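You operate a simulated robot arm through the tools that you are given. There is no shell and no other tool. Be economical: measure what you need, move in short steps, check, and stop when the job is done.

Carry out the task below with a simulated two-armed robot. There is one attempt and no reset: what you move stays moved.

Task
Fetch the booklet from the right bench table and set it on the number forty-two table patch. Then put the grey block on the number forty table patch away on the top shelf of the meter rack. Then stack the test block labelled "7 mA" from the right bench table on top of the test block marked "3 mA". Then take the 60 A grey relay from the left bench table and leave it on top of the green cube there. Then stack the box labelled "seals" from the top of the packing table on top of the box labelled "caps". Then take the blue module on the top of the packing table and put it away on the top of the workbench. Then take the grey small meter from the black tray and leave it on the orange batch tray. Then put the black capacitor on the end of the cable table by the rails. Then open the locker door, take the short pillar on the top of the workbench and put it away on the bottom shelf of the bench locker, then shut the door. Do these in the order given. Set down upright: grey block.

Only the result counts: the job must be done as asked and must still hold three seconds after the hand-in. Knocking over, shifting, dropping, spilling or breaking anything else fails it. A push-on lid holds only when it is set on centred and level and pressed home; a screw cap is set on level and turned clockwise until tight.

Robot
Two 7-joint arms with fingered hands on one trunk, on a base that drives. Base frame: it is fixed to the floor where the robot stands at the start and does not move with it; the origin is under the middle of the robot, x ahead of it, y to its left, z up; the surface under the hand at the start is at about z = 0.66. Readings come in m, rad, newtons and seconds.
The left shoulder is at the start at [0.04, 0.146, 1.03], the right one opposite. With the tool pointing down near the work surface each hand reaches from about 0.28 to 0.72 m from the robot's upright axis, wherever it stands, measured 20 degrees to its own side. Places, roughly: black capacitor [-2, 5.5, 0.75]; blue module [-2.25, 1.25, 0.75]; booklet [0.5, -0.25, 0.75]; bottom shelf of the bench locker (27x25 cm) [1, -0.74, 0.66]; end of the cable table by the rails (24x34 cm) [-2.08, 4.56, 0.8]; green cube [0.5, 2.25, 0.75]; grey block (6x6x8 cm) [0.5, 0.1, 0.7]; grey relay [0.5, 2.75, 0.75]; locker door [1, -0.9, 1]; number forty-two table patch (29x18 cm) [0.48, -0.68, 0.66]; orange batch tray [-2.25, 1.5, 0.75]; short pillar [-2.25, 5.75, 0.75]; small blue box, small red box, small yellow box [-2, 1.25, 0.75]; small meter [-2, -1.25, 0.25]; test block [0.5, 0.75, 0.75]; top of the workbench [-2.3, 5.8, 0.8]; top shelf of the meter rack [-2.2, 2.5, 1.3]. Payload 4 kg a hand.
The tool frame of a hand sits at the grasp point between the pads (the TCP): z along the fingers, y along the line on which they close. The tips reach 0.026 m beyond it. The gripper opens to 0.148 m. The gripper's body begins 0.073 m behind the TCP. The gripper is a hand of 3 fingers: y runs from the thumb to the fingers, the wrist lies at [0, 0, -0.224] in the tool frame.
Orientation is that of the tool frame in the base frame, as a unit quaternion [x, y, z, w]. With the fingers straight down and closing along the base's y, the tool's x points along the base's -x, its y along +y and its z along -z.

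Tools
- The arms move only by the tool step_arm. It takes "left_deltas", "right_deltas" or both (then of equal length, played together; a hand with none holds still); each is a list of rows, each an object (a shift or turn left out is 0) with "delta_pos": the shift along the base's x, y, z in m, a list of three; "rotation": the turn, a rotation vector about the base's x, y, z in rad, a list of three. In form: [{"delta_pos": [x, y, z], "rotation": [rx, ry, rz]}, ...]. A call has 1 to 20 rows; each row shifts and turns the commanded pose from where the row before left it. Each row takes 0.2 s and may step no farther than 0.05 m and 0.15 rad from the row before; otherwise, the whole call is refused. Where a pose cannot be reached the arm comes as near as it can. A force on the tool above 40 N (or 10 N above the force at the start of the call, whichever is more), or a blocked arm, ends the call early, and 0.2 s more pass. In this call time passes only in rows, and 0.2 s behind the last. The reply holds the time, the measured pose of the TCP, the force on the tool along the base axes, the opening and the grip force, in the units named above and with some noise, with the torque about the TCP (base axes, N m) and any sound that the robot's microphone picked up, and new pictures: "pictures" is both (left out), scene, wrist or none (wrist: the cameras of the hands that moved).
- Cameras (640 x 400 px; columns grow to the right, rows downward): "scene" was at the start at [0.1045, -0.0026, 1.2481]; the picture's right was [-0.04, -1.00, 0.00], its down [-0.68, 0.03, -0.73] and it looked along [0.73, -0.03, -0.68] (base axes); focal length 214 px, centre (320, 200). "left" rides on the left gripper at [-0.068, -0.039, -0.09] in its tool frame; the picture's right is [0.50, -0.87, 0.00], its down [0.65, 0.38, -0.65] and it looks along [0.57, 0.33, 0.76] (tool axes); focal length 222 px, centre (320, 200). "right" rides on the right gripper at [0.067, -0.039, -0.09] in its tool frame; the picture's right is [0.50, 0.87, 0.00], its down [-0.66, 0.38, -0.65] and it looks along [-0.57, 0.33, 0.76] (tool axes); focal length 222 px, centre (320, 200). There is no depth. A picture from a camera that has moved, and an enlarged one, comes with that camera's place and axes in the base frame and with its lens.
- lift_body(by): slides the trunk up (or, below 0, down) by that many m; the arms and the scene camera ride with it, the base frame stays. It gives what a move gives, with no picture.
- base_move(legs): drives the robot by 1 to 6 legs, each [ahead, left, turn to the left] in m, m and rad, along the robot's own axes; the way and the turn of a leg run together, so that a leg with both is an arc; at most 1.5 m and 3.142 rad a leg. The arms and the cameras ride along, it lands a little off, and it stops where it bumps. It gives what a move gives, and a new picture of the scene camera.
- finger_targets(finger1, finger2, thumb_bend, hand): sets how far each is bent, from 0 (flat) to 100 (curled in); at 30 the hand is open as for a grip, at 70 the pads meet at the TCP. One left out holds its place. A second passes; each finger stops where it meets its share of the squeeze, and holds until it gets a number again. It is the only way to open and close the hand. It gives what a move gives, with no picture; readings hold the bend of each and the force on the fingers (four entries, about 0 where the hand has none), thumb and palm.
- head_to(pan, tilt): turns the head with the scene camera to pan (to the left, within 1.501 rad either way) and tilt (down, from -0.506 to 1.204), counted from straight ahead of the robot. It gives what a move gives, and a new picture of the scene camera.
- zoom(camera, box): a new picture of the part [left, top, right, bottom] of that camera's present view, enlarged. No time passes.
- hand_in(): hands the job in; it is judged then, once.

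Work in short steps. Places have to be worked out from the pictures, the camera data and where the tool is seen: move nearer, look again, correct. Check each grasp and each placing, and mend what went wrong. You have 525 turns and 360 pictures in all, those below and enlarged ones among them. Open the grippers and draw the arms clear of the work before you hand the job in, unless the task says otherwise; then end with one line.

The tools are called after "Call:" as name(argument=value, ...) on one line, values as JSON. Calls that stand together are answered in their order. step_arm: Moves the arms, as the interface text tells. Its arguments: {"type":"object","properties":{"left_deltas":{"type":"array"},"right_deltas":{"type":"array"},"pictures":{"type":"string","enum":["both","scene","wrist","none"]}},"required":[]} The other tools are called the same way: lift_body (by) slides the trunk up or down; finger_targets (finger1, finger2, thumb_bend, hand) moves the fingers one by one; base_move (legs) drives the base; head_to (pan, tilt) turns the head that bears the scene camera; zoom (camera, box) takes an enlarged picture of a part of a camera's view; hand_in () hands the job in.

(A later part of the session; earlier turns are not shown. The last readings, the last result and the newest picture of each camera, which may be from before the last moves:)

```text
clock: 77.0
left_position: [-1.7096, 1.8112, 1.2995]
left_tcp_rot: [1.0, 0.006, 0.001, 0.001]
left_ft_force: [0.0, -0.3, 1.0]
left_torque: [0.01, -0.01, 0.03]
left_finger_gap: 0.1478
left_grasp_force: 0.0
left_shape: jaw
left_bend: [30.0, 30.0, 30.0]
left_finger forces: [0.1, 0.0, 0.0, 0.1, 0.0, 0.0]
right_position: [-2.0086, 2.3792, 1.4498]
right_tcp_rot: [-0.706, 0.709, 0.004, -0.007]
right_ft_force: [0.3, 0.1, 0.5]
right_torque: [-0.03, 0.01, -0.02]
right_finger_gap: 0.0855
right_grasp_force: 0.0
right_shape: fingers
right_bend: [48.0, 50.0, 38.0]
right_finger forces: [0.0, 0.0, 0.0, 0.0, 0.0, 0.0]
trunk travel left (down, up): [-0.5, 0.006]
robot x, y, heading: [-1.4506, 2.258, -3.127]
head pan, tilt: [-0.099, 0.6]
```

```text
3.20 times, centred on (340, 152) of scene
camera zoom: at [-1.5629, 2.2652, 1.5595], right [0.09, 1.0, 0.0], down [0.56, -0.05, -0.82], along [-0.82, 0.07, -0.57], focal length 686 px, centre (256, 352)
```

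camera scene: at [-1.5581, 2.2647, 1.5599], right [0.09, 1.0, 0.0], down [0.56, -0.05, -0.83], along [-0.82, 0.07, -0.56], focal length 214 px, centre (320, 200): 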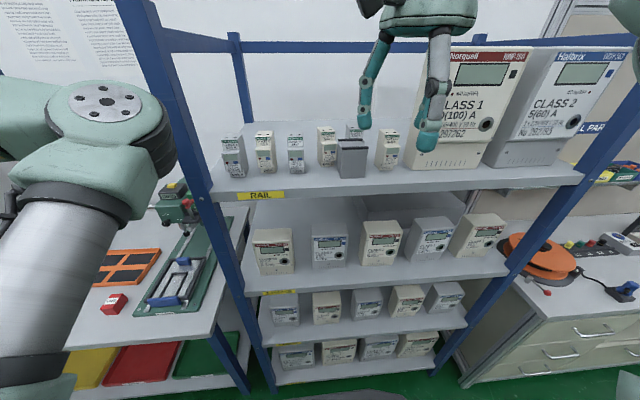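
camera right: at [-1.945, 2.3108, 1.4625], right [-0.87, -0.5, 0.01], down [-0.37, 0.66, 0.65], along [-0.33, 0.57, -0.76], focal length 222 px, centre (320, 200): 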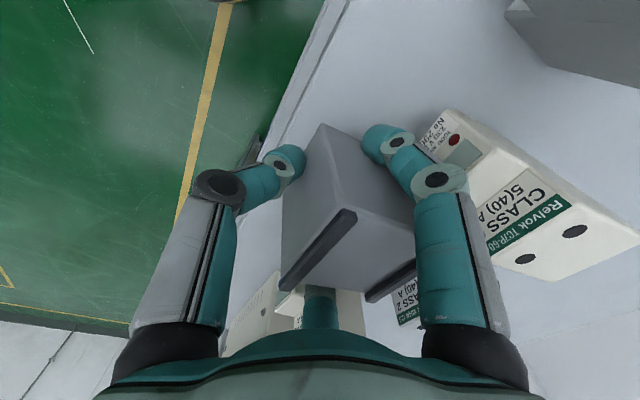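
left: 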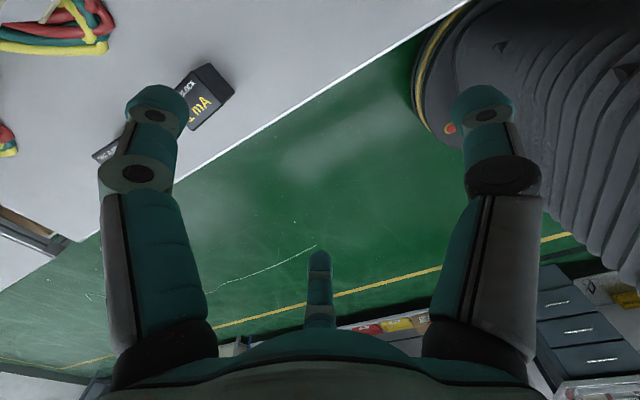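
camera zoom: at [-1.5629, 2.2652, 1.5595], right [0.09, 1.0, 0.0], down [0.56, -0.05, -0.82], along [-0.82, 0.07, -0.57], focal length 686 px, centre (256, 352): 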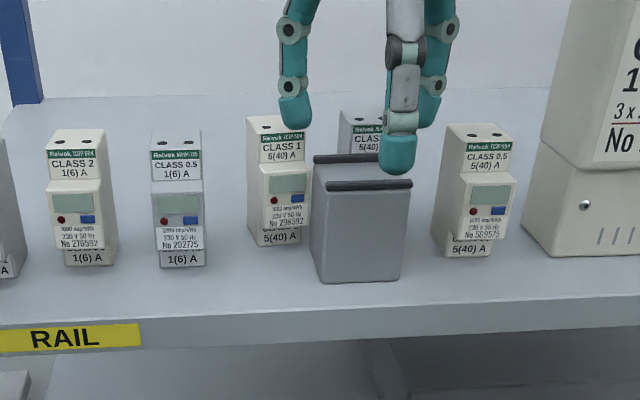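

I'll correct 8 mm in x and lower around the block, then close.

Call:
step_arm(right_deltas=[{"delta_pos": [0.009, -0.001, -0.03]}, {"delta_pos": [0, 0, -0.03]}, {"delta_pos": [0, 0, -0.02]}, {"delta_pos": [0, 0, -0.008]}], pictures="none")

Call:
finger_targets(hand="right", thumb_bend=58)

Call:
finger_targets(hand="right", thumb_bend=70, finger1=70, finger2=70)

Call:
zoom(camera="scene", box=[240, 90, 440, 215])

```text
clock: 78.0
left_position: [-1.7071, 1.8116, 1.2993]
left_tcp_rot: [1.0, 0.005, -0.001, 0.0]
left_ft_force: [0.5, 0.1, -0.6]
left_torque: [-0.02, 0.03, -0.04]
left_finger_gap: 0.1479
left_grasp_force: 0.1
left_shape: jaw
left_bend: [30.0, 30.0, 30.0]
left_finger forces: [0.0, 0.1, 0.0, 0.1, 0.0, 0.1]
right_position: [-1.9972, 2.3758, 1.37]
right_tcp_rot: [-0.706, 0.708, 0.005, -0.007]
right_ft_force: [-0.8, -0.3, -0.7]
right_torque: [-0.04, 0.04, -0.02]
right_finger_gap: 0.0855
right_grasp_force: 0.1
right_shape: fingers
right_bend: [48.0, 50.0, 38.0]
right_finger forces: [0.1, 0.0, 0.0, 0.0, 0.0, 0.0]
trunk travel left (down, up): [-0.5, 0.006]
robot x, y, heading: [-1.4516, 2.2551, -3.134]
head pan, tilt: [-0.099, 0.6]
```

```text
clock: 79.0
left_position: [-1.7086, 1.8106, 1.2985]
left_tcp_rot: [1.0, 0.005, 0.0, -0.001]
left_ft_force: [-0.1, -0.1, 0.8]
left_torque: [-0.01, -0.01, -0.02]
left_finger_gap: 0.1478
left_grasp_force: 0.1
left_shape: jaw
left_bend: [30.0, 30.0, 30.0]
left_finger forces: [0.0, 0.1, 0.0, 0.0, 0.1, 0.0]
right_position: [-1.9973, 2.3755, 1.3702]
right_tcp_rot: [-0.706, 0.709, 0.004, -0.007]
right_ft_force: [0.7, -0.7, -1.0]
right_torque: [0.02, -0.01, 0.02]
right_finger_gap: 0.0542
right_grasp_force: 0.0
right_shape: fingers
right_bend: [48.0, 50.0, 57.0]
right_finger forces: [0.1, 0.0, 0.0, 0.0, 0.0, 0.0]
trunk travel left (down, up): [-0.5, 0.006]
robot x, y, heading: [-1.4515, 2.2576, -3.13]
head pan, tilt: [-0.099, 0.6]
```

```text
clock: 80.0
left_position: [-1.709, 1.8103, 1.298]
left_tcp_rot: [1.0, 0.005, 0.0, 0.0]
left_ft_force: [0.5, 0.8, 0.2]
left_torque: [0.03, 0.0, -0.02]
left_finger_gap: 0.148
left_grasp_force: 0.0
left_shape: jaw
left_bend: [30.0, 30.0, 30.0]
left_finger forces: [0.0, 0.0, 0.1, 0.0, 0.0, 0.0]
right_position: [-1.9972, 2.3761, 1.3705]
right_tcp_rot: [-0.705, 0.709, 0.004, -0.007]
right_ft_force: [-0.1, 0.9, -0.8]
right_torque: [-0.03, 0.01, 0.0]
right_finger_gap: 0.036
right_grasp_force: 10.9
right_shape: fingers
right_bend: [52.0, 54.0, 66.0]
right_finger forces: [7.7, 7.1, 0.1, 0.0, 6.5, 0.0]
trunk travel left (down, up): [-0.5, 0.006]
robot x, y, heading: [-1.4524, 2.2539, -3.132]
head pan, tilt: [-0.099, 0.6]
```

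```text
3.20 times, centred on (340, 152) of scene
camera zoom: at [-1.5606, 2.2642, 1.5597], right [0.09, 1.0, 0.0], down [0.56, -0.05, -0.82], along [-0.82, 0.07, -0.57], focal length 686 px, centre (256, 352)
```

zoom: 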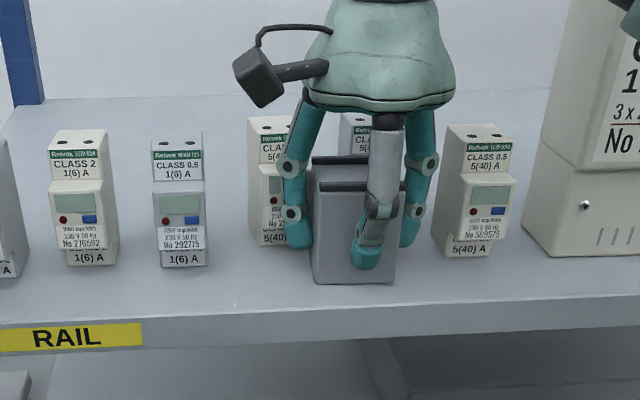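

Gripped 17 mm higher on the block, which keeps the fingertips off the shelf. I'll lift, retract toward the robot, and shift the base left by 0.2 m.

Call:
step_arm(right_deltas=[{"delta_pos": [0.0, 0, 0.015]}, {"delta_pos": [0.02, 0, 0.01]}, {"delta_pos": [0.04, 0, 0.02]}, {"delta_pos": [0.04, 0, 0.02]}, {"delta_pos": [0.04, 0, 0.02]}], pictures="none")

Call:
base_move(legs=[[0, 0.19, 0]])

Call:
zoom(camera="scene", box=[260, 80, 460, 205])

```text
clock: 81.2
left_position: [-1.7069, 1.8105, 1.2986]
left_tcp_rot: [1.0, 0.007, -0.001, 0.0]
left_ft_force: [-1.6, 0.3, 0.4]
left_torque: [-0.01, -0.02, -0.01]
left_finger_gap: 0.1481
left_grasp_force: 0.1
left_shape: jaw
left_bend: [30.0, 30.0, 30.0]
left_finger forces: [0.1, 0.0, 0.0, 0.1, 0.0, 0.0]
right_position: [-1.8799, 2.3789, 1.4765]
right_tcp_rot: [-0.706, 0.708, 0.004, -0.007]
right_ft_force: [-0.1, -0.1, -1.2]
right_torque: [0.0, -0.02, -0.04]
right_finger_gap: 0.0358
right_grasp_force: 10.2
right_shape: fingers
right_bend: [52.0, 54.0, 66.0]
right_finger forces: [7.8, 7.3, 0.1, 0.0, 6.4, 0.0]
right hand out of reach, approached as far as the arm can: row 4, 5
trunk travel left (down, up): [-0.5, 0.006]
robot x, y, heading: [-1.4521, 2.2577, -3.128]
head pan, tilt: [-0.099, 0.6]
```

```text
clock: 82.7
left_position: [-1.7058, 1.6369, 1.2997]
left_tcp_rot: [1.0, 0.006, 0.0, 0.002]
left_ft_force: [0.6, 0.2, -0.1]
left_torque: [0.01, -0.02, 0.03]
left_finger_gap: 0.1478
left_grasp_force: 0.1
left_shape: jaw
left_bend: [30.0, 30.0, 30.0]
left_finger forces: [0.0, 0.1, 0.0, 0.0, 0.0, 0.1]
right_position: [-1.8806, 2.2067, 1.4755]
right_tcp_rot: [-0.707, 0.707, 0.002, -0.008]
right_ft_force: [-0.4, 0.5, -2.1]
right_torque: [-0.03, -0.05, -0.02]
right_finger_gap: 0.0353
right_grasp_force: 10.3
right_shape: fingers
right_bend: [52.0, 54.0, 66.0]
right_finger forces: [7.7, 7.2, 0.1, 0.1, 6.4, 0.0]
trunk travel left (down, up): [-0.5, 0.006]
robot x, y, heading: [-1.4516, 2.0777, -3.13]
head pan, tilt: [-0.099, 0.6]
camera scene: at [-1.5587, 2.091, 1.5596], right [0.09, 1.0, 0.0], down [0.56, -0.05, -0.82], along [-0.82, 0.07, -0.57], focal length 214 px, centre (320, 200)
```

scene: 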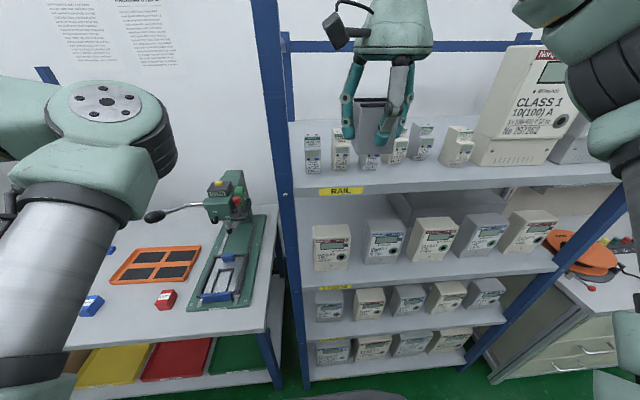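

```text
3.20 times, centred on (360, 142) of scene
camera zoom: at [-1.5587, 2.091, 1.5596], right [0.09, 1.0, 0.0], down [0.56, -0.05, -0.82], along [-0.82, 0.07, -0.57], focal length 686 px, centre (192, 384)
```

zoom: 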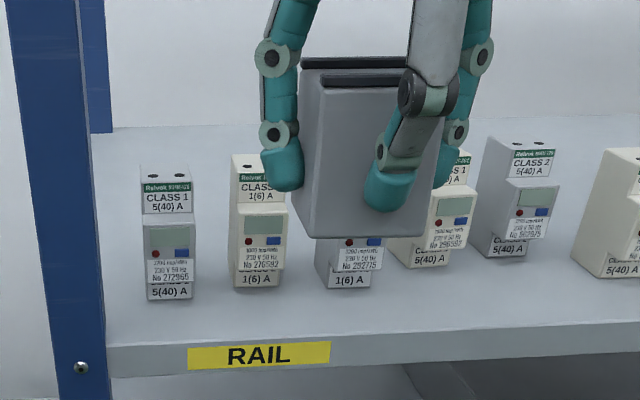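

In this view the shelf edge is at -1.966 and relay 2's front at -2.052: 8.6 cm of room at y=2.185. I'll move there and lower most of the way.

Call:
step_arm(right_deltas=[{"delta_pos": [-0.04, -0.012, 0]}, {"delta_pos": [-0.042, -0.012, -0.01]}, {"delta_pos": [0, 0, -0.04]}, {"delta_pos": [0, 0, -0.03]}], pictures="none")

Call:
zoom(camera="scene", box=[260, 100, 420, 200])

```text
clock: 83.7
left_position: [-1.7068, 1.6341, 1.2987]
left_tcp_rot: [1.0, 0.006, 0.0, 0.001]
left_ft_force: [-0.6, -0.4, -0.4]
left_torque: [0.05, -0.01, -0.01]
left_finger_gap: 0.1483
left_grasp_force: 0.1
left_shape: jaw
left_bend: [30.0, 30.0, 30.0]
left_finger forces: [0.0, 0.0, 0.0, 0.1, 0.0, 0.0]
right_position: [-1.9634, 2.1791, 1.3953]
right_tcp_rot: [-0.706, 0.708, 0.003, -0.007]
right_ft_force: [0.5, -0.2, -2.0]
right_torque: [-0.01, -0.06, 0.02]
right_finger_gap: 0.0354
right_grasp_force: 11.0
right_shape: fingers
right_bend: [52.0, 54.0, 66.0]
right_finger forces: [7.9, 7.3, 0.0, 0.0, 6.3, 0.0]
trunk travel left (down, up): [-0.5, 0.006]
robot x, y, heading: [-1.4531, 2.0784, -3.133]
head pan, tilt: [-0.099, 0.6]
```

```text
4.00 times, centred on (340, 150) of scene
camera zoom: at [-1.5599, 2.0869, 1.5595], right [0.09, 1.0, 0.0], down [0.56, -0.05, -0.82], along [-0.82, 0.07, -0.57], focal length 858 px, centre (240, 400)
```

zoom: 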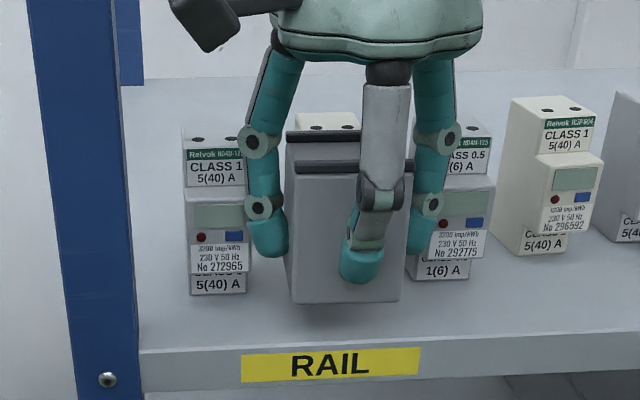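

The near face is just inside the shelf edge and the relays are untouched. I'll lower the last 2.4 cm gently.

Call:
step_arm(right_deltas=[{"delta_pos": [0.002, 0, -0.012]}, {"delta_pos": [0, 0, -0.006]}, {"delta_pos": [0, 0, -0.003]}, {"delta_pos": [0, 0, -0.003]}], pictures="none")

```text
clock: 84.7
left_position: [-1.7057, 1.6316, 1.2986]
left_tcp_rot: [1.0, 0.006, 0.0, 0.002]
left_ft_force: [0.1, -0.1, 0.6]
left_torque: [0.01, -0.02, 0.01]
left_finger_gap: 0.148
left_grasp_force: 0.1
left_shape: jaw
left_bend: [30.0, 30.0, 30.0]
left_finger forces: [0.0, 0.0, 0.1, 0.0, 0.1, 0.0]
right_position: [-1.9606, 2.1773, 1.3728]
right_tcp_rot: [0.707, -0.707, -0.004, 0.007]
right_ft_force: [-0.2, 0.5, -0.8]
right_torque: [-0.01, -0.03, 0.03]
right_finger_gap: 0.0354
right_grasp_force: 10.5
right_shape: fingers
right_bend: [52.0, 54.0, 66.0]
right_finger forces: [7.9, 7.2, 0.0, 0.0, 6.4, 0.0]
trunk travel left (down, up): [-0.5, 0.006]
robot x, y, heading: [-1.4545, 2.0792, -3.126]
head pan, tilt: [-0.099, 0.6]
```

Not in contact yet; a few more millimetres.

Call:
step_arm(right_deltas=[{"delta_pos": [0, 0, -0.002]}, {"delta_pos": [0, 0, -0.002]}], pictures="none")

Call:
zoom(camera="scene", box=[260, 100, 420, 200])

```text
clock: 85.3
left_position: [-1.7051, 1.633, 1.2995]
left_tcp_rot: [1.0, 0.006, -0.001, 0.001]
left_ft_force: [-1.4, -0.1, 0.2]
left_torque: [-0.01, 0.02, -0.01]
left_finger_gap: 0.1479
left_grasp_force: 0.1
left_shape: jaw
left_bend: [30.0, 30.0, 30.0]
left_finger forces: [0.0, 0.0, 0.1, 0.0, 0.1, 0.0]
right_position: [-1.9593, 2.1777, 1.3692]
right_tcp_rot: [-0.706, 0.708, 0.005, -0.008]
right_ft_force: [-1.2, 1.0, 8.3]
right_torque: [-0.02, 0.15, -0.02]
right_finger_gap: 0.0356
right_grasp_force: 11.0
right_shape: fingers
right_bend: [52.0, 54.0, 67.0]
right_finger forces: [7.9, 8.0, 0.0, 0.0, 6.4, 0.1]
trunk travel left (down, up): [-0.5, 0.006]
robot x, y, heading: [-1.4518, 2.0802, -3.13]
head pan, tilt: [-0.099, 0.6]
```

```text
4.00 times, centred on (340, 150) of scene
camera zoom: at [-1.5573, 2.0861, 1.5599], right [0.09, 1.0, 0.0], down [0.56, -0.05, -0.83], along [-0.82, 0.07, -0.56], focal length 858 px, centre (240, 400)
```

zoom: 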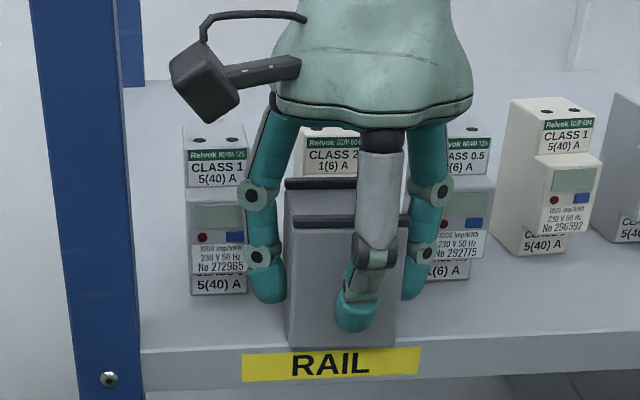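

The block's front is about flush with or slightly past the edge; I'll lift 3 mm, shift 10 mm in and set down again.

Call:
step_arm(right_deltas=[{"delta_pos": [0, 0, 0.005]}, {"delta_pos": [-0.011, 0, 0]}, {"delta_pos": [0, 0, -0.005]}], pictures="none")

Call:
zoom(camera="scene", box=[260, 100, 420, 200])

```text
clock: 86.1
left_position: [-1.7038, 1.6318, 1.2992]
left_tcp_rot: [1.0, 0.005, 0.0, 0.001]
left_ft_force: [0.0, -0.4, 0.9]
left_torque: [-0.01, 0.04, 0.0]
left_finger_gap: 0.1479
left_grasp_force: 0.0
left_shape: jaw
left_bend: [30.0, 30.0, 30.0]
left_finger forces: [0.0, 0.0, 0.0, 0.1, 0.0, 0.1]
right_position: [-1.9703, 2.1775, 1.3676]
right_tcp_rot: [-0.707, 0.707, 0.005, -0.008]
right_ft_force: [-0.7, -1.2, 7.5]
right_torque: [-0.07, 0.15, -0.03]
right_finger_gap: 0.0357
right_grasp_force: 11.5
right_shape: fingers
right_bend: [52.0, 54.0, 67.0]
right_finger forces: [8.3, 7.3, 0.1, 0.0, 6.1, 0.0]
trunk travel left (down, up): [-0.5, 0.006]
robot x, y, heading: [-1.4525, 2.0755, -3.132]
head pan, tilt: [-0.099, 0.6]
```

```text
4.00 times, centred on (340, 150) of scene
camera zoom: at [-1.5574, 2.0855, 1.5599], right [0.09, 1.0, 0.0], down [0.56, -0.05, -0.83], along [-0.82, 0.07, -0.56], focal length 858 px, centre (240, 400)
```

zoom: 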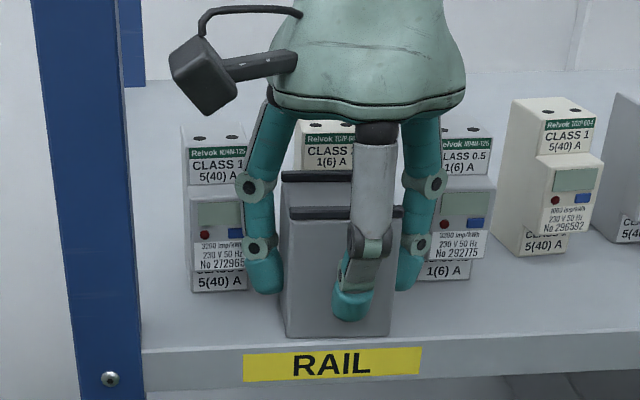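

Good: fully on the shelf and clear of relay 2. I'll release the thumb first, then the fingers slightly.

Call:
finger_targets(hand="right", thumb_bend=40, finger1=49, finger2=51)

Call:
zoom(camera="scene", box=[260, 100, 420, 200])

```text
clock: 87.1
left_position: [-1.7068, 1.6332, 1.2979]
left_tcp_rot: [1.0, 0.006, 0.0, 0.001]
left_ft_force: [-0.2, -0.7, -0.1]
left_torque: [0.02, 0.0, -0.04]
left_finger_gap: 0.1479
left_grasp_force: 0.0
left_shape: jaw
left_bend: [30.0, 30.0, 30.0]
left_finger forces: [0.0, 0.0, 0.0, 0.0, 0.0, 0.0]
right_position: [-1.9723, 2.1768, 1.3666]
right_tcp_rot: [0.707, -0.707, -0.004, 0.006]
right_ft_force: [0.0, 0.2, -0.4]
right_torque: [0.02, 0.0, 0.01]
right_finger_gap: 0.0801
right_grasp_force: 0.1
right_shape: fingers
right_bend: [49.0, 51.0, 40.0]
right_finger forces: [0.1, 0.0, 0.0, 0.1, 0.0, 0.0]
trunk travel left (down, up): [-0.5, 0.006]
robot x, y, heading: [-1.4527, 2.079, -3.131]
head pan, tilt: [-0.099, 0.6]
```

```text
4.00 times, centred on (340, 150) of scene
camera zoom: at [-1.5588, 2.0859, 1.5597], right [0.09, 1.0, 0.0], down [0.56, -0.05, -0.82], along [-0.82, 0.07, -0.57], focal length 858 px, centre (240, 400)
```

zoom: 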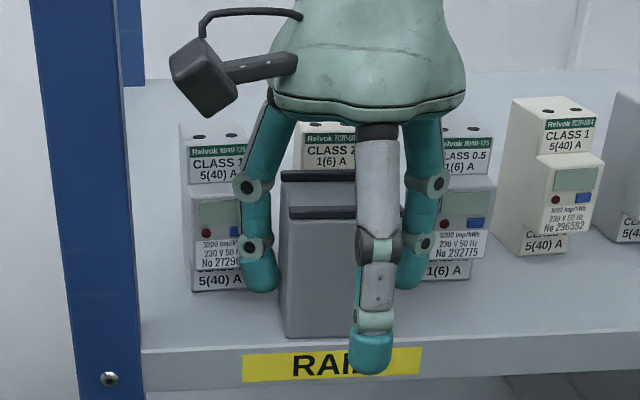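

Released with all forces zero. I'll lift straight up and back off.

Call:
step_arm(right_deltas=[{"delta_pos": [0.0, 0, 0.03]}, {"delta_pos": [0.0, 0, 0.03]}, {"delta_pos": [0.0, 0, 0.03]}, {"delta_pos": [0.0, 0, 0.03]}, {"delta_pos": [0.04, 0, 0.01]}, {"delta_pos": [0.03, 0, 0]}], pictures="none")

Call:
base_move(legs=[[0, -0.18, 0]])

Call:
zoom(camera="scene", box=[220, 90, 420, 215])

```text
clock: 88.5
left_position: [-1.7056, 1.633, 1.2985]
left_tcp_rot: [1.0, 0.007, -0.001, 0.001]
left_ft_force: [0.2, 0.0, 0.4]
left_torque: [-0.03, 0.01, 0.01]
left_finger_gap: 0.1476
left_grasp_force: 0.0
left_shape: jaw
left_bend: [30.0, 30.0, 30.0]
left_finger forces: [0.1, 0.0, 0.0, 0.0, 0.0, 0.0]
right_position: [-1.9013, 2.1783, 1.4986]
right_tcp_rot: [-0.707, 0.708, 0.004, -0.008]
right_ft_force: [0.3, 0.6, -0.1]
right_torque: [-0.03, -0.05, -0.02]
right_finger_gap: 0.08
right_grasp_force: 0.1
right_shape: fingers
right_bend: [49.0, 51.0, 40.0]
right_finger forces: [0.1, 0.0, 0.0, 0.0, 0.0, 0.1]
trunk travel left (down, up): [-0.5, 0.006]
robot x, y, heading: [-1.4506, 2.078, -3.132]
head pan, tilt: [-0.099, 0.6]
```

```text
clock: 90.0
left_position: [-1.7078, 1.8036, 1.2966]
left_tcp_rot: [1.0, 0.008, -0.001, -0.002]
left_ft_force: [-0.8, -0.6, 0.0]
left_torque: [0.01, -0.01, -0.03]
left_finger_gap: 0.148
left_grasp_force: 0.1
left_shape: jaw
left_bend: [30.0, 30.0, 30.0]
left_finger forces: [0.0, 0.1, 0.1, 0.0, 0.0, 0.1]
right_position: [-1.9058, 2.3448, 1.4992]
right_tcp_rot: [0.709, -0.705, -0.005, 0.005]
right_ft_force: [-0.2, 1.0, 0.3]
right_torque: [0.02, -0.01, 0.0]
right_finger_gap: 0.0801
right_grasp_force: 0.0
right_shape: fingers
right_bend: [49.0, 51.0, 40.0]
right_finger forces: [0.0, 0.0, 0.1, 0.0, 0.0, 0.1]
trunk travel left (down, up): [-0.5, 0.006]
robot x, y, heading: [-1.4553, 2.2486, -3.124]
head pan, tilt: [-0.099, 0.6]
camera scene: at [-1.5611, 2.2559, 1.5597], right [0.08, 1.0, 0.0], down [0.56, -0.04, -0.83], along [-0.82, 0.07, -0.56], focal length 214 px, centre (320, 200)
```

scene: 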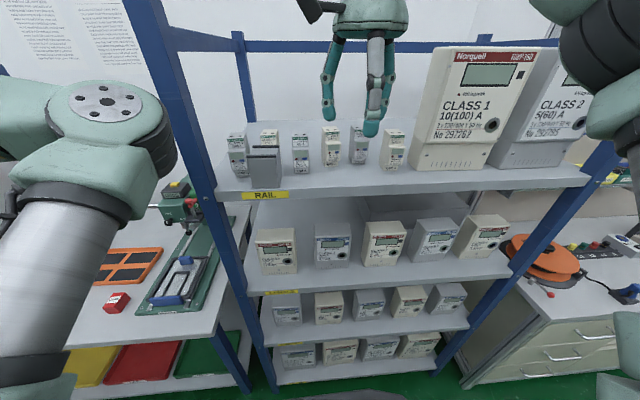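

```text
3.20 times, centred on (320, 152) of scene
camera zoom: at [-1.5611, 2.2559, 1.5597], right [0.08, 1.0, 0.0], down [0.56, -0.04, -0.83], along [-0.82, 0.07, -0.56], focal length 686 px, centre (320, 352)
```

zoom: 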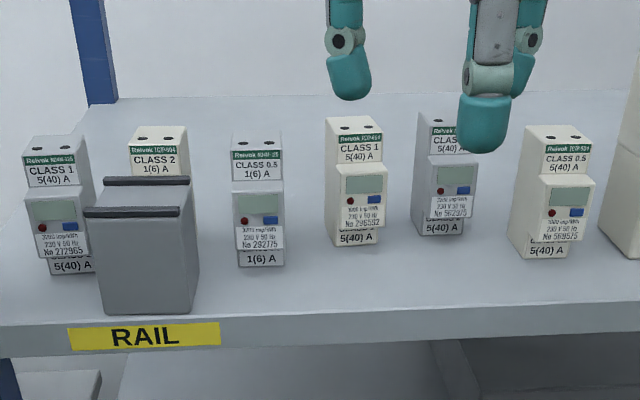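

Relay 4 must come forward about 3 cm and relay 5 about 5 cm. I need to drive a bit closer for that, so I'll look down at the base clearance first.

Call:
head_to(pan=0, tilt=1.2)

```text
clock: 91.0
left_position: [-1.7061, 1.8082, 1.2981]
left_tcp_rot: [1.0, 0.007, 0.001, 0.001]
left_ft_force: [0.4, -0.5, -0.3]
left_torque: [-0.04, 0.03, 0.0]
left_finger_gap: 0.1479
left_grasp_force: 0.0
left_shape: jaw
left_bend: [30.0, 30.0, 30.0]
left_finger forces: [0.0, 0.0, 0.1, 0.0, 0.0, 0.1]
right_position: [-1.9068, 2.3506, 1.4992]
right_tcp_rot: [0.708, -0.706, -0.004, 0.006]
right_ft_force: [0.5, -0.2, 0.4]
right_torque: [-0.01, 0.02, 0.01]
right_finger_gap: 0.0803
right_grasp_force: 0.1
right_shape: fingers
right_bend: [49.0, 51.0, 40.0]
right_finger forces: [0.0, 0.0, 0.1, 0.1, 0.0, 0.0]
trunk travel left (down, up): [-0.5, 0.006]
robot x, y, heading: [-1.4507, 2.2529, -3.128]
head pan, tilt: [0.0, 1.201]
camera scene: at [-1.5289, 2.2538, 1.5151], right [-0.02, 1.0, 0.0], down [0.93, 0.01, -0.36], along [-0.36, -0.01, -0.93], focal length 214 px, centre (320, 200)
```

scene: 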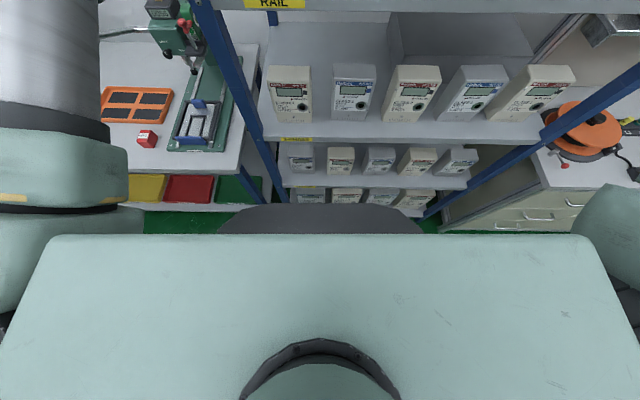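

At the start the robot stood within about 0.38 m of the bench front without touching, and here it's still 0.51 m from the rack, so 8 cm closer is safe.

Call:
base_move(legs=[[0.085, 0, 0]])

Call:
head_to(pan=-0.1, tilt=0.7)

Call:
zoom(camera="scene", box=[240, 60, 440, 185])

```text
clock: 92.2
left_position: [-1.7754, 1.8042, 1.2998]
left_tcp_rot: [1.0, 0.01, -0.005, 0.001]
left_ft_force: [0.1, -0.2, 0.7]
left_torque: [0.02, -0.01, 0.04]
left_finger_gap: 0.1479
left_grasp_force: 0.1
left_shape: jaw
left_bend: [30.0, 30.0, 30.0]
left_finger forces: [0.1, 0.0, 0.0, 0.0, 0.1, 0.0]
right_position: [-1.9757, 2.3469, 1.5037]
right_tcp_rot: [0.71, -0.704, -0.009, 0.011]
right_ft_force: [1.2, 0.2, -0.3]
right_torque: [-0.02, -0.04, 0.01]
right_finger_gap: 0.0804
right_grasp_force: 0.1
right_shape: fingers
right_bend: [49.0, 51.0, 40.0]
right_finger forces: [0.1, 0.0, 0.0, 0.0, 0.1, 0.0]
trunk travel left (down, up): [-0.5, 0.006]
robot x, y, heading: [-1.5382, 2.2516, -3.114]
head pan, tilt: [0.0, 1.201]
stopped in leg 1: the robot was blocked; the commanded pose is now the measured one
camera scene: at [-1.5976, 2.2514, 1.5159], right [-0.02, 1.0, 0.0], down [0.93, 0.02, -0.37], along [-0.37, -0.01, -0.93], focal length 214 px, centre (320, 200)
```

scene: 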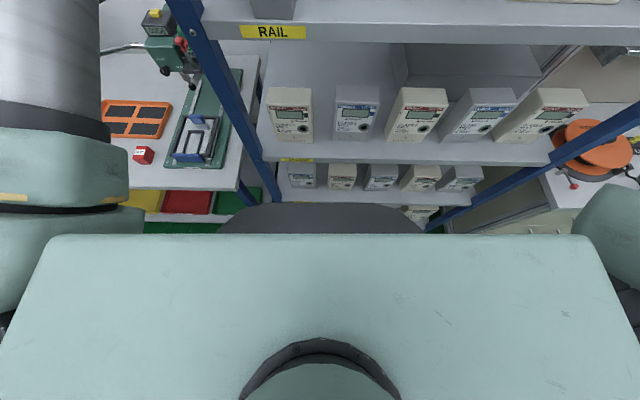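

```text
clock: 93.2
left_position: [-1.7762, 1.8047, 1.3004]
left_tcp_rot: [1.0, 0.01, -0.005, 0.0]
left_ft_force: [0.2, 0.2, 0.4]
left_torque: [0.0, 0.0, -0.01]
left_finger_gap: 0.1479
left_grasp_force: 0.1
left_shape: jaw
left_bend: [30.0, 30.0, 30.0]
left_finger forces: [0.0, 0.0, 0.1, 0.1, 0.0, 0.0]
right_position: [-1.9749, 2.345, 1.5036]
right_tcp_rot: [0.71, -0.704, -0.009, 0.011]
right_ft_force: [-0.6, -0.3, 0.2]
right_torque: [-0.01, -0.02, 0.0]
right_finger_gap: 0.0803
right_grasp_force: 0.2
right_shape: fingers
right_bend: [49.0, 51.0, 40.0]
right_finger forces: [0.0, 0.0, 0.0, 0.0, 0.0, 0.0]
trunk travel left (down, up): [-0.5, 0.006]
robot x, y, heading: [-1.5378, 2.2534, -3.118]
head pan, tilt: [-0.099, 0.7]
camera scene: at [-1.6256, 2.2588, 1.5521], right [0.08, 1.0, 0.0], down [0.63, -0.05, -0.77], along [-0.77, 0.06, -0.64], focal length 214 px, centre (320, 200)
```

scene: 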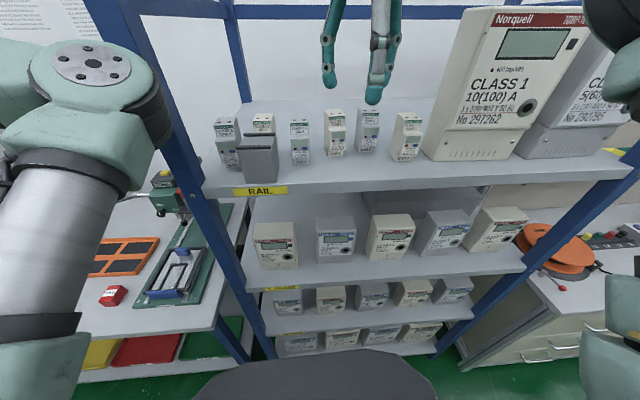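

```text
3.20 times, centred on (340, 122) of scene
camera zoom: at [-1.6256, 2.2588, 1.5521], right [0.08, 1.0, 0.0], down [0.63, -0.05, -0.77], along [-0.77, 0.06, -0.64], focal length 686 px, centre (256, 448)
```

zoom: 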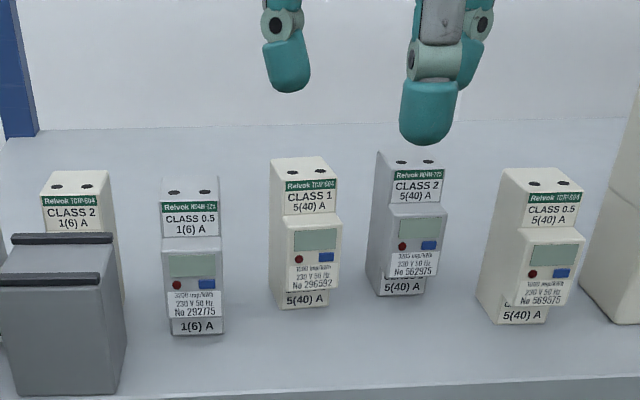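

The base was blocked at x=-1.538; I'll back off 1 cm. Then I'll narrow the fingers and bring the hand over relay 4, staying above its top.

Call:
base_move(legs=[[-0.012, 0, 0]])

Call:
finger_targets(hand="right", thumb_bend=45, finger1=55, finger2=55)

Call:
step_arm(right_deltas=[{"delta_pos": [-0.04, -0.005, -0.015]}, {"delta_pos": [-0.04, -0.005, -0.015]}, {"delta_pos": [-0.04, -0.005, -0.01]}], pictures="wrist")

Call:
zoom(camera="scene", box=[240, 60, 440, 185])

```text
clock: 93.9
left_position: [-1.7739, 1.805, 1.2969]
left_tcp_rot: [1.0, 0.009, 0.0, 0.0]
left_ft_force: [-0.5, -0.3, 0.4]
left_torque: [-0.02, -0.02, 0.01]
left_finger_gap: 0.1479
left_grasp_force: 0.0
left_shape: jaw
left_bend: [30.0, 30.0, 30.0]
left_finger forces: [0.1, 0.1, 0.0, 0.1, 0.0, 0.1]
right_position: [-1.9738, 2.3471, 1.5009]
right_tcp_rot: [0.709, -0.705, -0.005, 0.008]
right_ft_force: [0.5, 0.6, 0.0]
right_torque: [-0.03, -0.02, -0.03]
right_finger_gap: 0.0805
right_grasp_force: 0.2
right_shape: fingers
right_bend: [49.0, 51.0, 40.0]
right_finger forces: [0.1, 0.0, 0.1, 0.0, 0.0, 0.0]
trunk travel left (down, up): [-0.5, 0.006]
robot x, y, heading: [-1.5253, 2.2514, -3.116]
head pan, tilt: [-0.099, 0.7]
camera scene: at [-1.626, 2.2592, 1.5513], right [0.08, 1.0, 0.0], down [0.64, -0.05, -0.77], along [-0.76, 0.06, -0.64], focal length 214 px, centre (320, 200)
```

scene: 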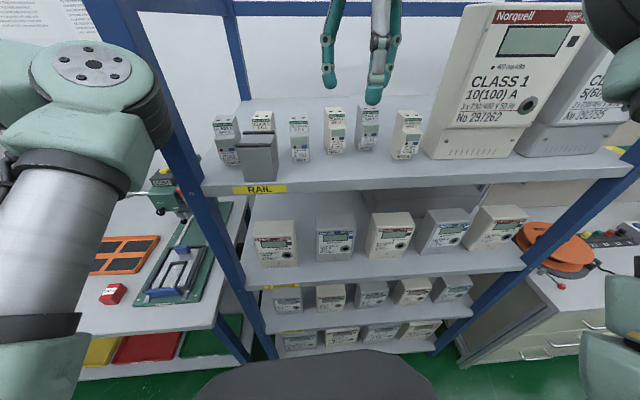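

```text
clock: 94.9
left_position: [-1.7739, 1.8051, 1.2988]
left_tcp_rot: [1.0, 0.01, 0.0, 0.0]
left_ft_force: [0.5, -0.4, 0.7]
left_torque: [-0.02, 0.01, -0.01]
left_finger_gap: 0.1479
left_grasp_force: 0.0
left_shape: jaw
left_bend: [30.0, 30.0, 30.0]
left_finger forces: [0.0, 0.0, 0.0, 0.0, 0.0, 0.0]
right_position: [-1.9739, 2.3462, 1.4998]
right_tcp_rot: [0.709, -0.705, -0.005, 0.008]
right_ft_force: [-0.2, 0.0, -0.4]
right_torque: [0.04, -0.04, 0.02]
right_finger_gap: 0.0633
right_grasp_force: 0.0
right_shape: fingers
right_bend: [55.0, 55.0, 45.0]
right_finger forces: [0.0, 0.0, 0.1, 0.0, 0.1, 0.0]
trunk travel left (down, up): [-0.5, 0.006]
robot x, y, heading: [-1.526, 2.2491, -3.122]
head pan, tilt: [-0.099, 0.7]
```

```text
clock: 95.7
left_position: [-1.7746, 1.8045, 1.2978]
left_tcp_rot: [1.0, 0.01, 0.0, 0.0]
left_ft_force: [0.1, 0.1, -0.5]
left_torque: [0.0, 0.01, 0.0]
left_finger_gap: 0.1479
left_grasp_force: 0.0
left_shape: jaw
left_bend: [30.0, 30.0, 30.0]
left_finger forces: [0.0, 0.0, 0.0, 0.0, 0.0, 0.0]
right_position: [-2.0939, 2.3295, 1.4584]
right_tcp_rot: [0.71, -0.704, -0.007, 0.009]
right_ft_force: [0.2, 0.4, 0.7]
right_torque: [0.02, -0.01, -0.02]
right_finger_gap: 0.0632
right_grasp_force: 0.0
right_shape: fingers
right_bend: [55.0, 55.0, 45.0]
right_finger forces: [0.0, 0.0, 0.0, 0.0, 0.0, 0.1]
trunk travel left (down, up): [-0.5, 0.006]
robot x, y, heading: [-1.5238, 2.2522, -3.122]
head pan, tilt: [-0.099, 0.7]
camera right: at [-2.0506, 2.2633, 1.5506], right [-0.86, -0.51, 0.02], down [-0.37, 0.65, 0.66], along [-0.35, 0.56, -0.75], focal length 222 px, centre (320, 200)
```

right: 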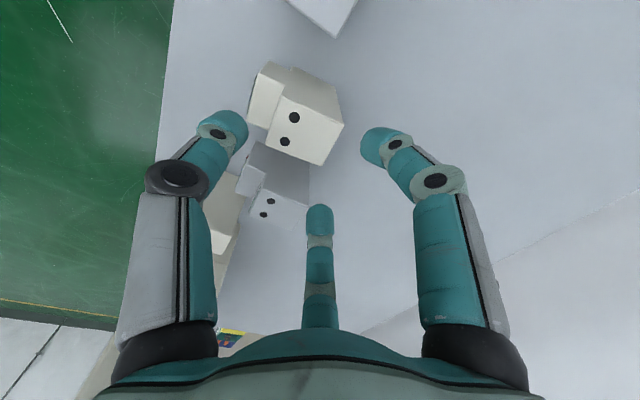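

```text
3.20 times, centred on (340, 122) of scene
camera zoom: at [-1.6258, 2.2581, 1.5514], right [0.08, 1.0, 0.0], down [0.64, -0.05, -0.77], along [-0.76, 0.06, -0.64], focal length 686 px, centre (256, 448)
```

zoom: 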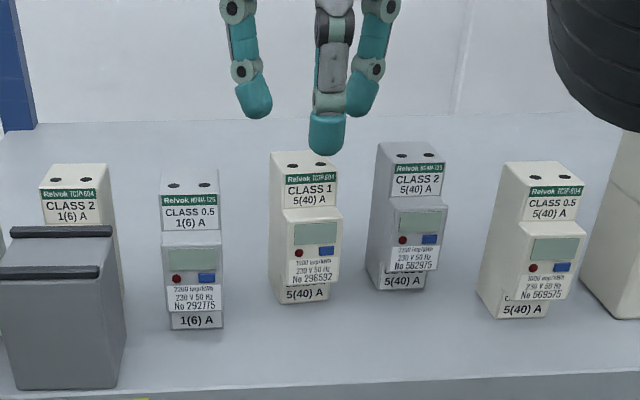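

From the wrist view, relay 4's top spans x -2.057 to -2.097, centre y 2.321 (in hand coordinates). I'll shift slightly and descend so the fingers straddle its upper part.

Call:
step_arm(right_deltas=[{"delta_pos": [0.009, -0.009, 0]}, {"delta_pos": [0, 0, -0.02]}], pictures="wrist")

Call:
zoom(camera="scene", box=[260, 70, 420, 170])

```text
clock: 96.3
left_position: [-1.774, 1.8047, 1.2983]
left_tcp_rot: [1.0, 0.01, 0.0, 0.0]
left_ft_force: [-0.2, -0.4, -0.6]
left_torque: [0.04, 0.0, -0.01]
left_finger_gap: 0.1479
left_grasp_force: 0.0
left_shape: jaw
left_bend: [30.0, 30.0, 30.0]
left_finger forces: [0.0, 0.0, 0.1, 0.0, 0.1, 0.0]
right_position: [-2.0849, 2.3221, 1.4385]
right_tcp_rot: [0.709, -0.705, -0.006, 0.008]
right_ft_force: [0.9, -0.2, 0.3]
right_torque: [0.02, 0.01, 0.0]
right_finger_gap: 0.0634
right_grasp_force: 0.0
right_shape: fingers
right_bend: [55.0, 55.0, 45.0]
right_finger forces: [0.0, 0.0, 0.0, 0.0, 0.0, 0.1]
trunk travel left (down, up): [-0.5, 0.006]
robot x, y, heading: [-1.5243, 2.2519, -3.119]
head pan, tilt: [-0.099, 0.7]
camera right: at [-2.0425, 2.2551, 1.5302], right [-0.86, -0.51, 0.02], down [-0.37, 0.66, 0.66], along [-0.35, 0.56, -0.75], focal length 222 px, centre (320, 200)
```

right: 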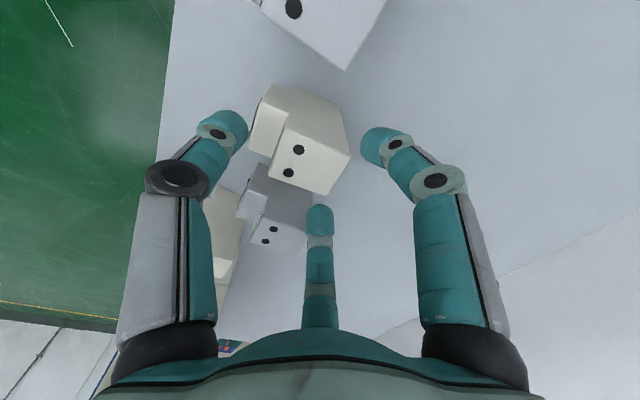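

```text
4.00 times, centred on (340, 120) of scene
camera zoom: at [-1.6261, 2.2586, 1.5513], right [0.08, 1.0, 0.0], down [0.64, -0.05, -0.77], along [-0.76, 0.06, -0.64], focal length 858 px, centre (240, 520)
```

zoom: 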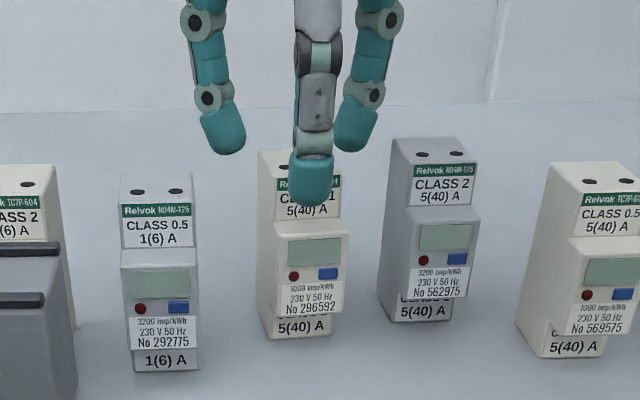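

The fingers straddle relay 4. I'll go down 2.5 cm more and close gently.

Call:
step_arm(right_deltas=[{"delta_pos": [0, -0.002, -0.015]}, {"delta_pos": [0, 0, -0.012]}], pictures="wrist")

Call:
zoom(camera="scene", box=[260, 70, 420, 170])

```text
clock: 96.9
left_position: [-1.774, 1.8041, 1.2988]
left_tcp_rot: [1.0, 0.01, 0.0, 0.0]
left_ft_force: [-0.4, 0.2, 0.2]
left_torque: [-0.01, -0.01, 0.02]
left_finger_gap: 0.1479
left_grasp_force: 0.0
left_shape: jaw
left_bend: [30.0, 30.0, 30.0]
left_finger forces: [0.0, 0.1, 0.1, 0.1, 0.0, 0.1]
right_position: [-2.0856, 2.3196, 1.4134]
right_tcp_rot: [0.709, -0.705, -0.005, 0.008]
right_ft_force: [0.1, 0.6, 0.0]
right_torque: [-0.02, -0.02, 0.03]
right_finger_gap: 0.0637
right_grasp_force: 0.2
right_shape: fingers
right_bend: [55.0, 55.0, 45.0]
right_finger forces: [0.0, 0.0, 0.0, 0.0, 0.4, 0.0]
trunk travel left (down, up): [-0.5, 0.006]
robot x, y, heading: [-1.5281, 2.2525, -3.123]
head pan, tilt: [-0.099, 0.7]
camera right: at [-2.0435, 2.2529, 1.5037], right [-0.86, -0.51, 0.02], down [-0.37, 0.66, 0.66], along [-0.34, 0.56, -0.75], focal length 222 px, centre (320, 200)
```

right: 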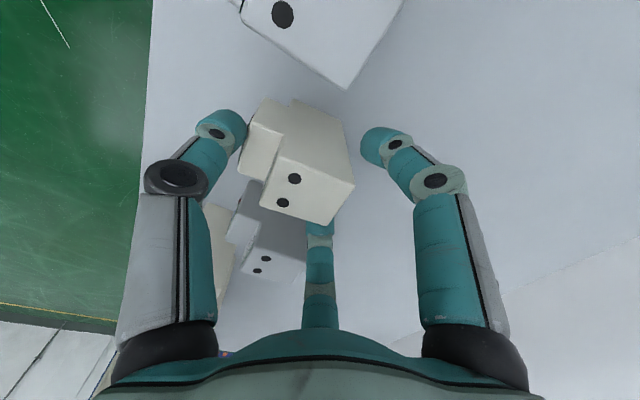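

```text
4.00 times, centred on (340, 120) of scene
camera zoom: at [-1.626, 2.2585, 1.5514], right [0.08, 1.0, 0.0], down [0.64, -0.05, -0.77], along [-0.76, 0.06, -0.64], focal length 858 px, centre (240, 520)
```

zoom: 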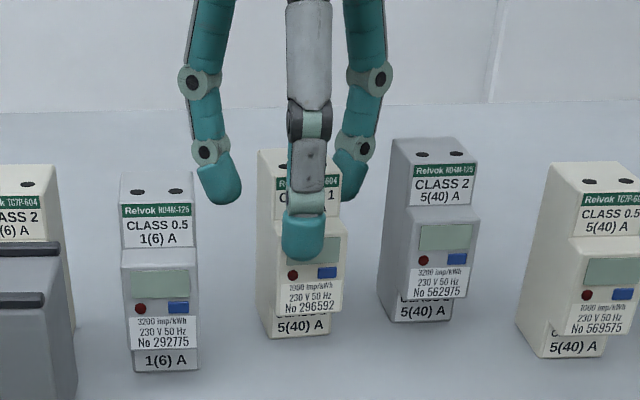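

The thumb is just touching the relay's nose. I'll close the two rear fingers to take hold of it.

Call:
finger_targets(hand="right", finger1=62, finger2=62)

Call:
zoom(camera="right", box=[120, 60, 520, 310])

```text
clock: 97.9
left_position: [-1.7745, 1.8033, 1.2973]
left_tcp_rot: [1.0, 0.009, 0.0, 0.0]
left_ft_force: [0.1, 0.3, -0.9]
left_torque: [0.0, 0.03, 0.0]
left_finger_gap: 0.1478
left_grasp_force: 0.0
left_shape: jaw
left_bend: [30.0, 30.0, 30.0]
left_finger forces: [0.0, 0.0, 0.0, 0.0, 0.0, 0.0]
right_position: [-2.0859, 2.3207, 1.4125]
right_tcp_rot: [0.709, -0.705, -0.006, 0.008]
right_ft_force: [0.4, 0.6, -0.3]
right_torque: [-0.01, 0.02, 0.03]
right_finger_gap: 0.0575
right_grasp_force: 3.0
right_shape: fingers
right_bend: [59.0, 59.0, 45.0]
right_finger forces: [2.5, 2.5, 0.1, 0.1, 1.1, 0.0]
trunk travel left (down, up): [-0.5, 0.006]
robot x, y, heading: [-1.527, 2.2526, -3.117]
head pan, tilt: [-0.099, 0.7]
```

```text
1.60 times, centred on (320, 185) of right
camera zoom: at [-2.0436, 2.2531, 1.504], right [-0.86, -0.51, 0.02], down [-0.37, 0.65, 0.66], along [-0.35, 0.56, -0.75], focal length 355 px, centre (320, 224)
```

zoom: 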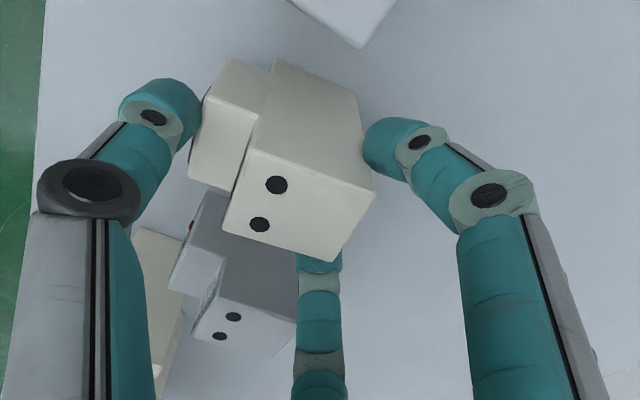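

Held. I'll tighten a little, lift 3 mm, carry it 29 mm forward and set it down.

Call:
finger_targets(hand="right", finger1=66, finger2=66, thumb_bend=49)

Call:
step_arm(right_deltas=[{"delta_pos": [0, 0, 0.004]}, {"delta_pos": [0.015, 0, 0]}, {"delta_pos": [0.014, 0, 0]}], pictures="none")

Call:
zoom(camera="scene", box=[260, 70, 420, 170])

```text
clock: 98.9
left_position: [-1.7748, 1.8048, 1.2987]
left_tcp_rot: [1.0, 0.009, 0.0, 0.0]
left_ft_force: [0.4, -0.4, -0.2]
left_torque: [-0.05, 0.0, 0.0]
left_finger_gap: 0.1479
left_grasp_force: 0.0
left_shape: jaw
left_bend: [30.0, 30.0, 30.0]
left_finger forces: [0.0, 0.0, 0.1, 0.1, 0.0, 0.0]
right_position: [-2.0858, 2.3206, 1.4141]
right_tcp_rot: [0.71, -0.704, -0.007, 0.008]
right_ft_force: [-0.4, 0.0, -0.8]
right_torque: [-0.01, -0.02, 0.03]
right_finger_gap: 0.0551
right_grasp_force: 8.2
right_shape: fingers
right_bend: [59.0, 59.0, 46.0]
right_finger forces: [5.0, 5.5, 0.0, 0.0, 4.6, 0.0]
trunk travel left (down, up): [-0.5, 0.006]
robot x, y, heading: [-1.5239, 2.2524, -3.122]
head pan, tilt: [-0.099, 0.7]
```

```text
clock: 99.7
left_position: [-1.7743, 1.804, 1.2983]
left_tcp_rot: [1.0, 0.011, -0.001, 0.0]
left_ft_force: [-0.6, 0.4, -0.1]
left_torque: [-0.02, -0.01, 0.03]
left_finger_gap: 0.1479
left_grasp_force: 0.1
left_shape: jaw
left_bend: [30.0, 30.0, 30.0]
left_finger forces: [0.0, 0.0, 0.1, 0.1, 0.0, 0.1]
right_position: [-2.057, 2.3202, 1.417]
right_tcp_rot: [0.709, -0.705, -0.005, 0.008]
right_ft_force: [0.2, -0.2, -1.2]
right_torque: [0.01, 0.03, -0.03]
right_finger_gap: 0.0551
right_grasp_force: 8.1
right_shape: fingers
right_bend: [59.0, 59.0, 46.0]
right_finger forces: [5.0, 5.4, 0.1, 0.0, 4.7, 0.0]
trunk travel left (down, up): [-0.5, 0.006]
robot x, y, heading: [-1.5237, 2.2527, -3.123]
head pan, tilt: [-0.099, 0.7]
```

```text
4.00 times, centred on (340, 120) of scene
camera zoom: at [-1.626, 2.2585, 1.5514], right [0.08, 1.0, 0.0], down [0.64, -0.05, -0.77], along [-0.76, 0.06, -0.64], focal length 858 px, centre (240, 520)
```

zoom: 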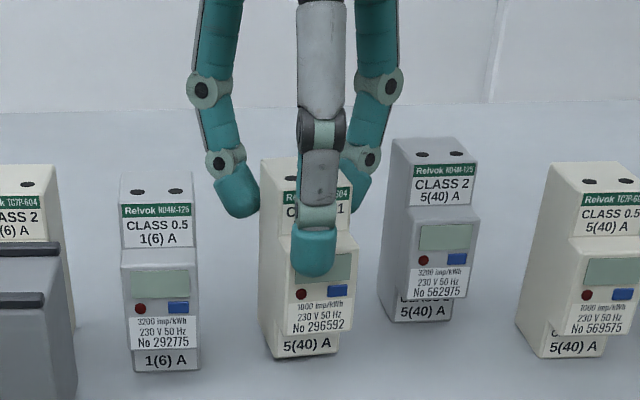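

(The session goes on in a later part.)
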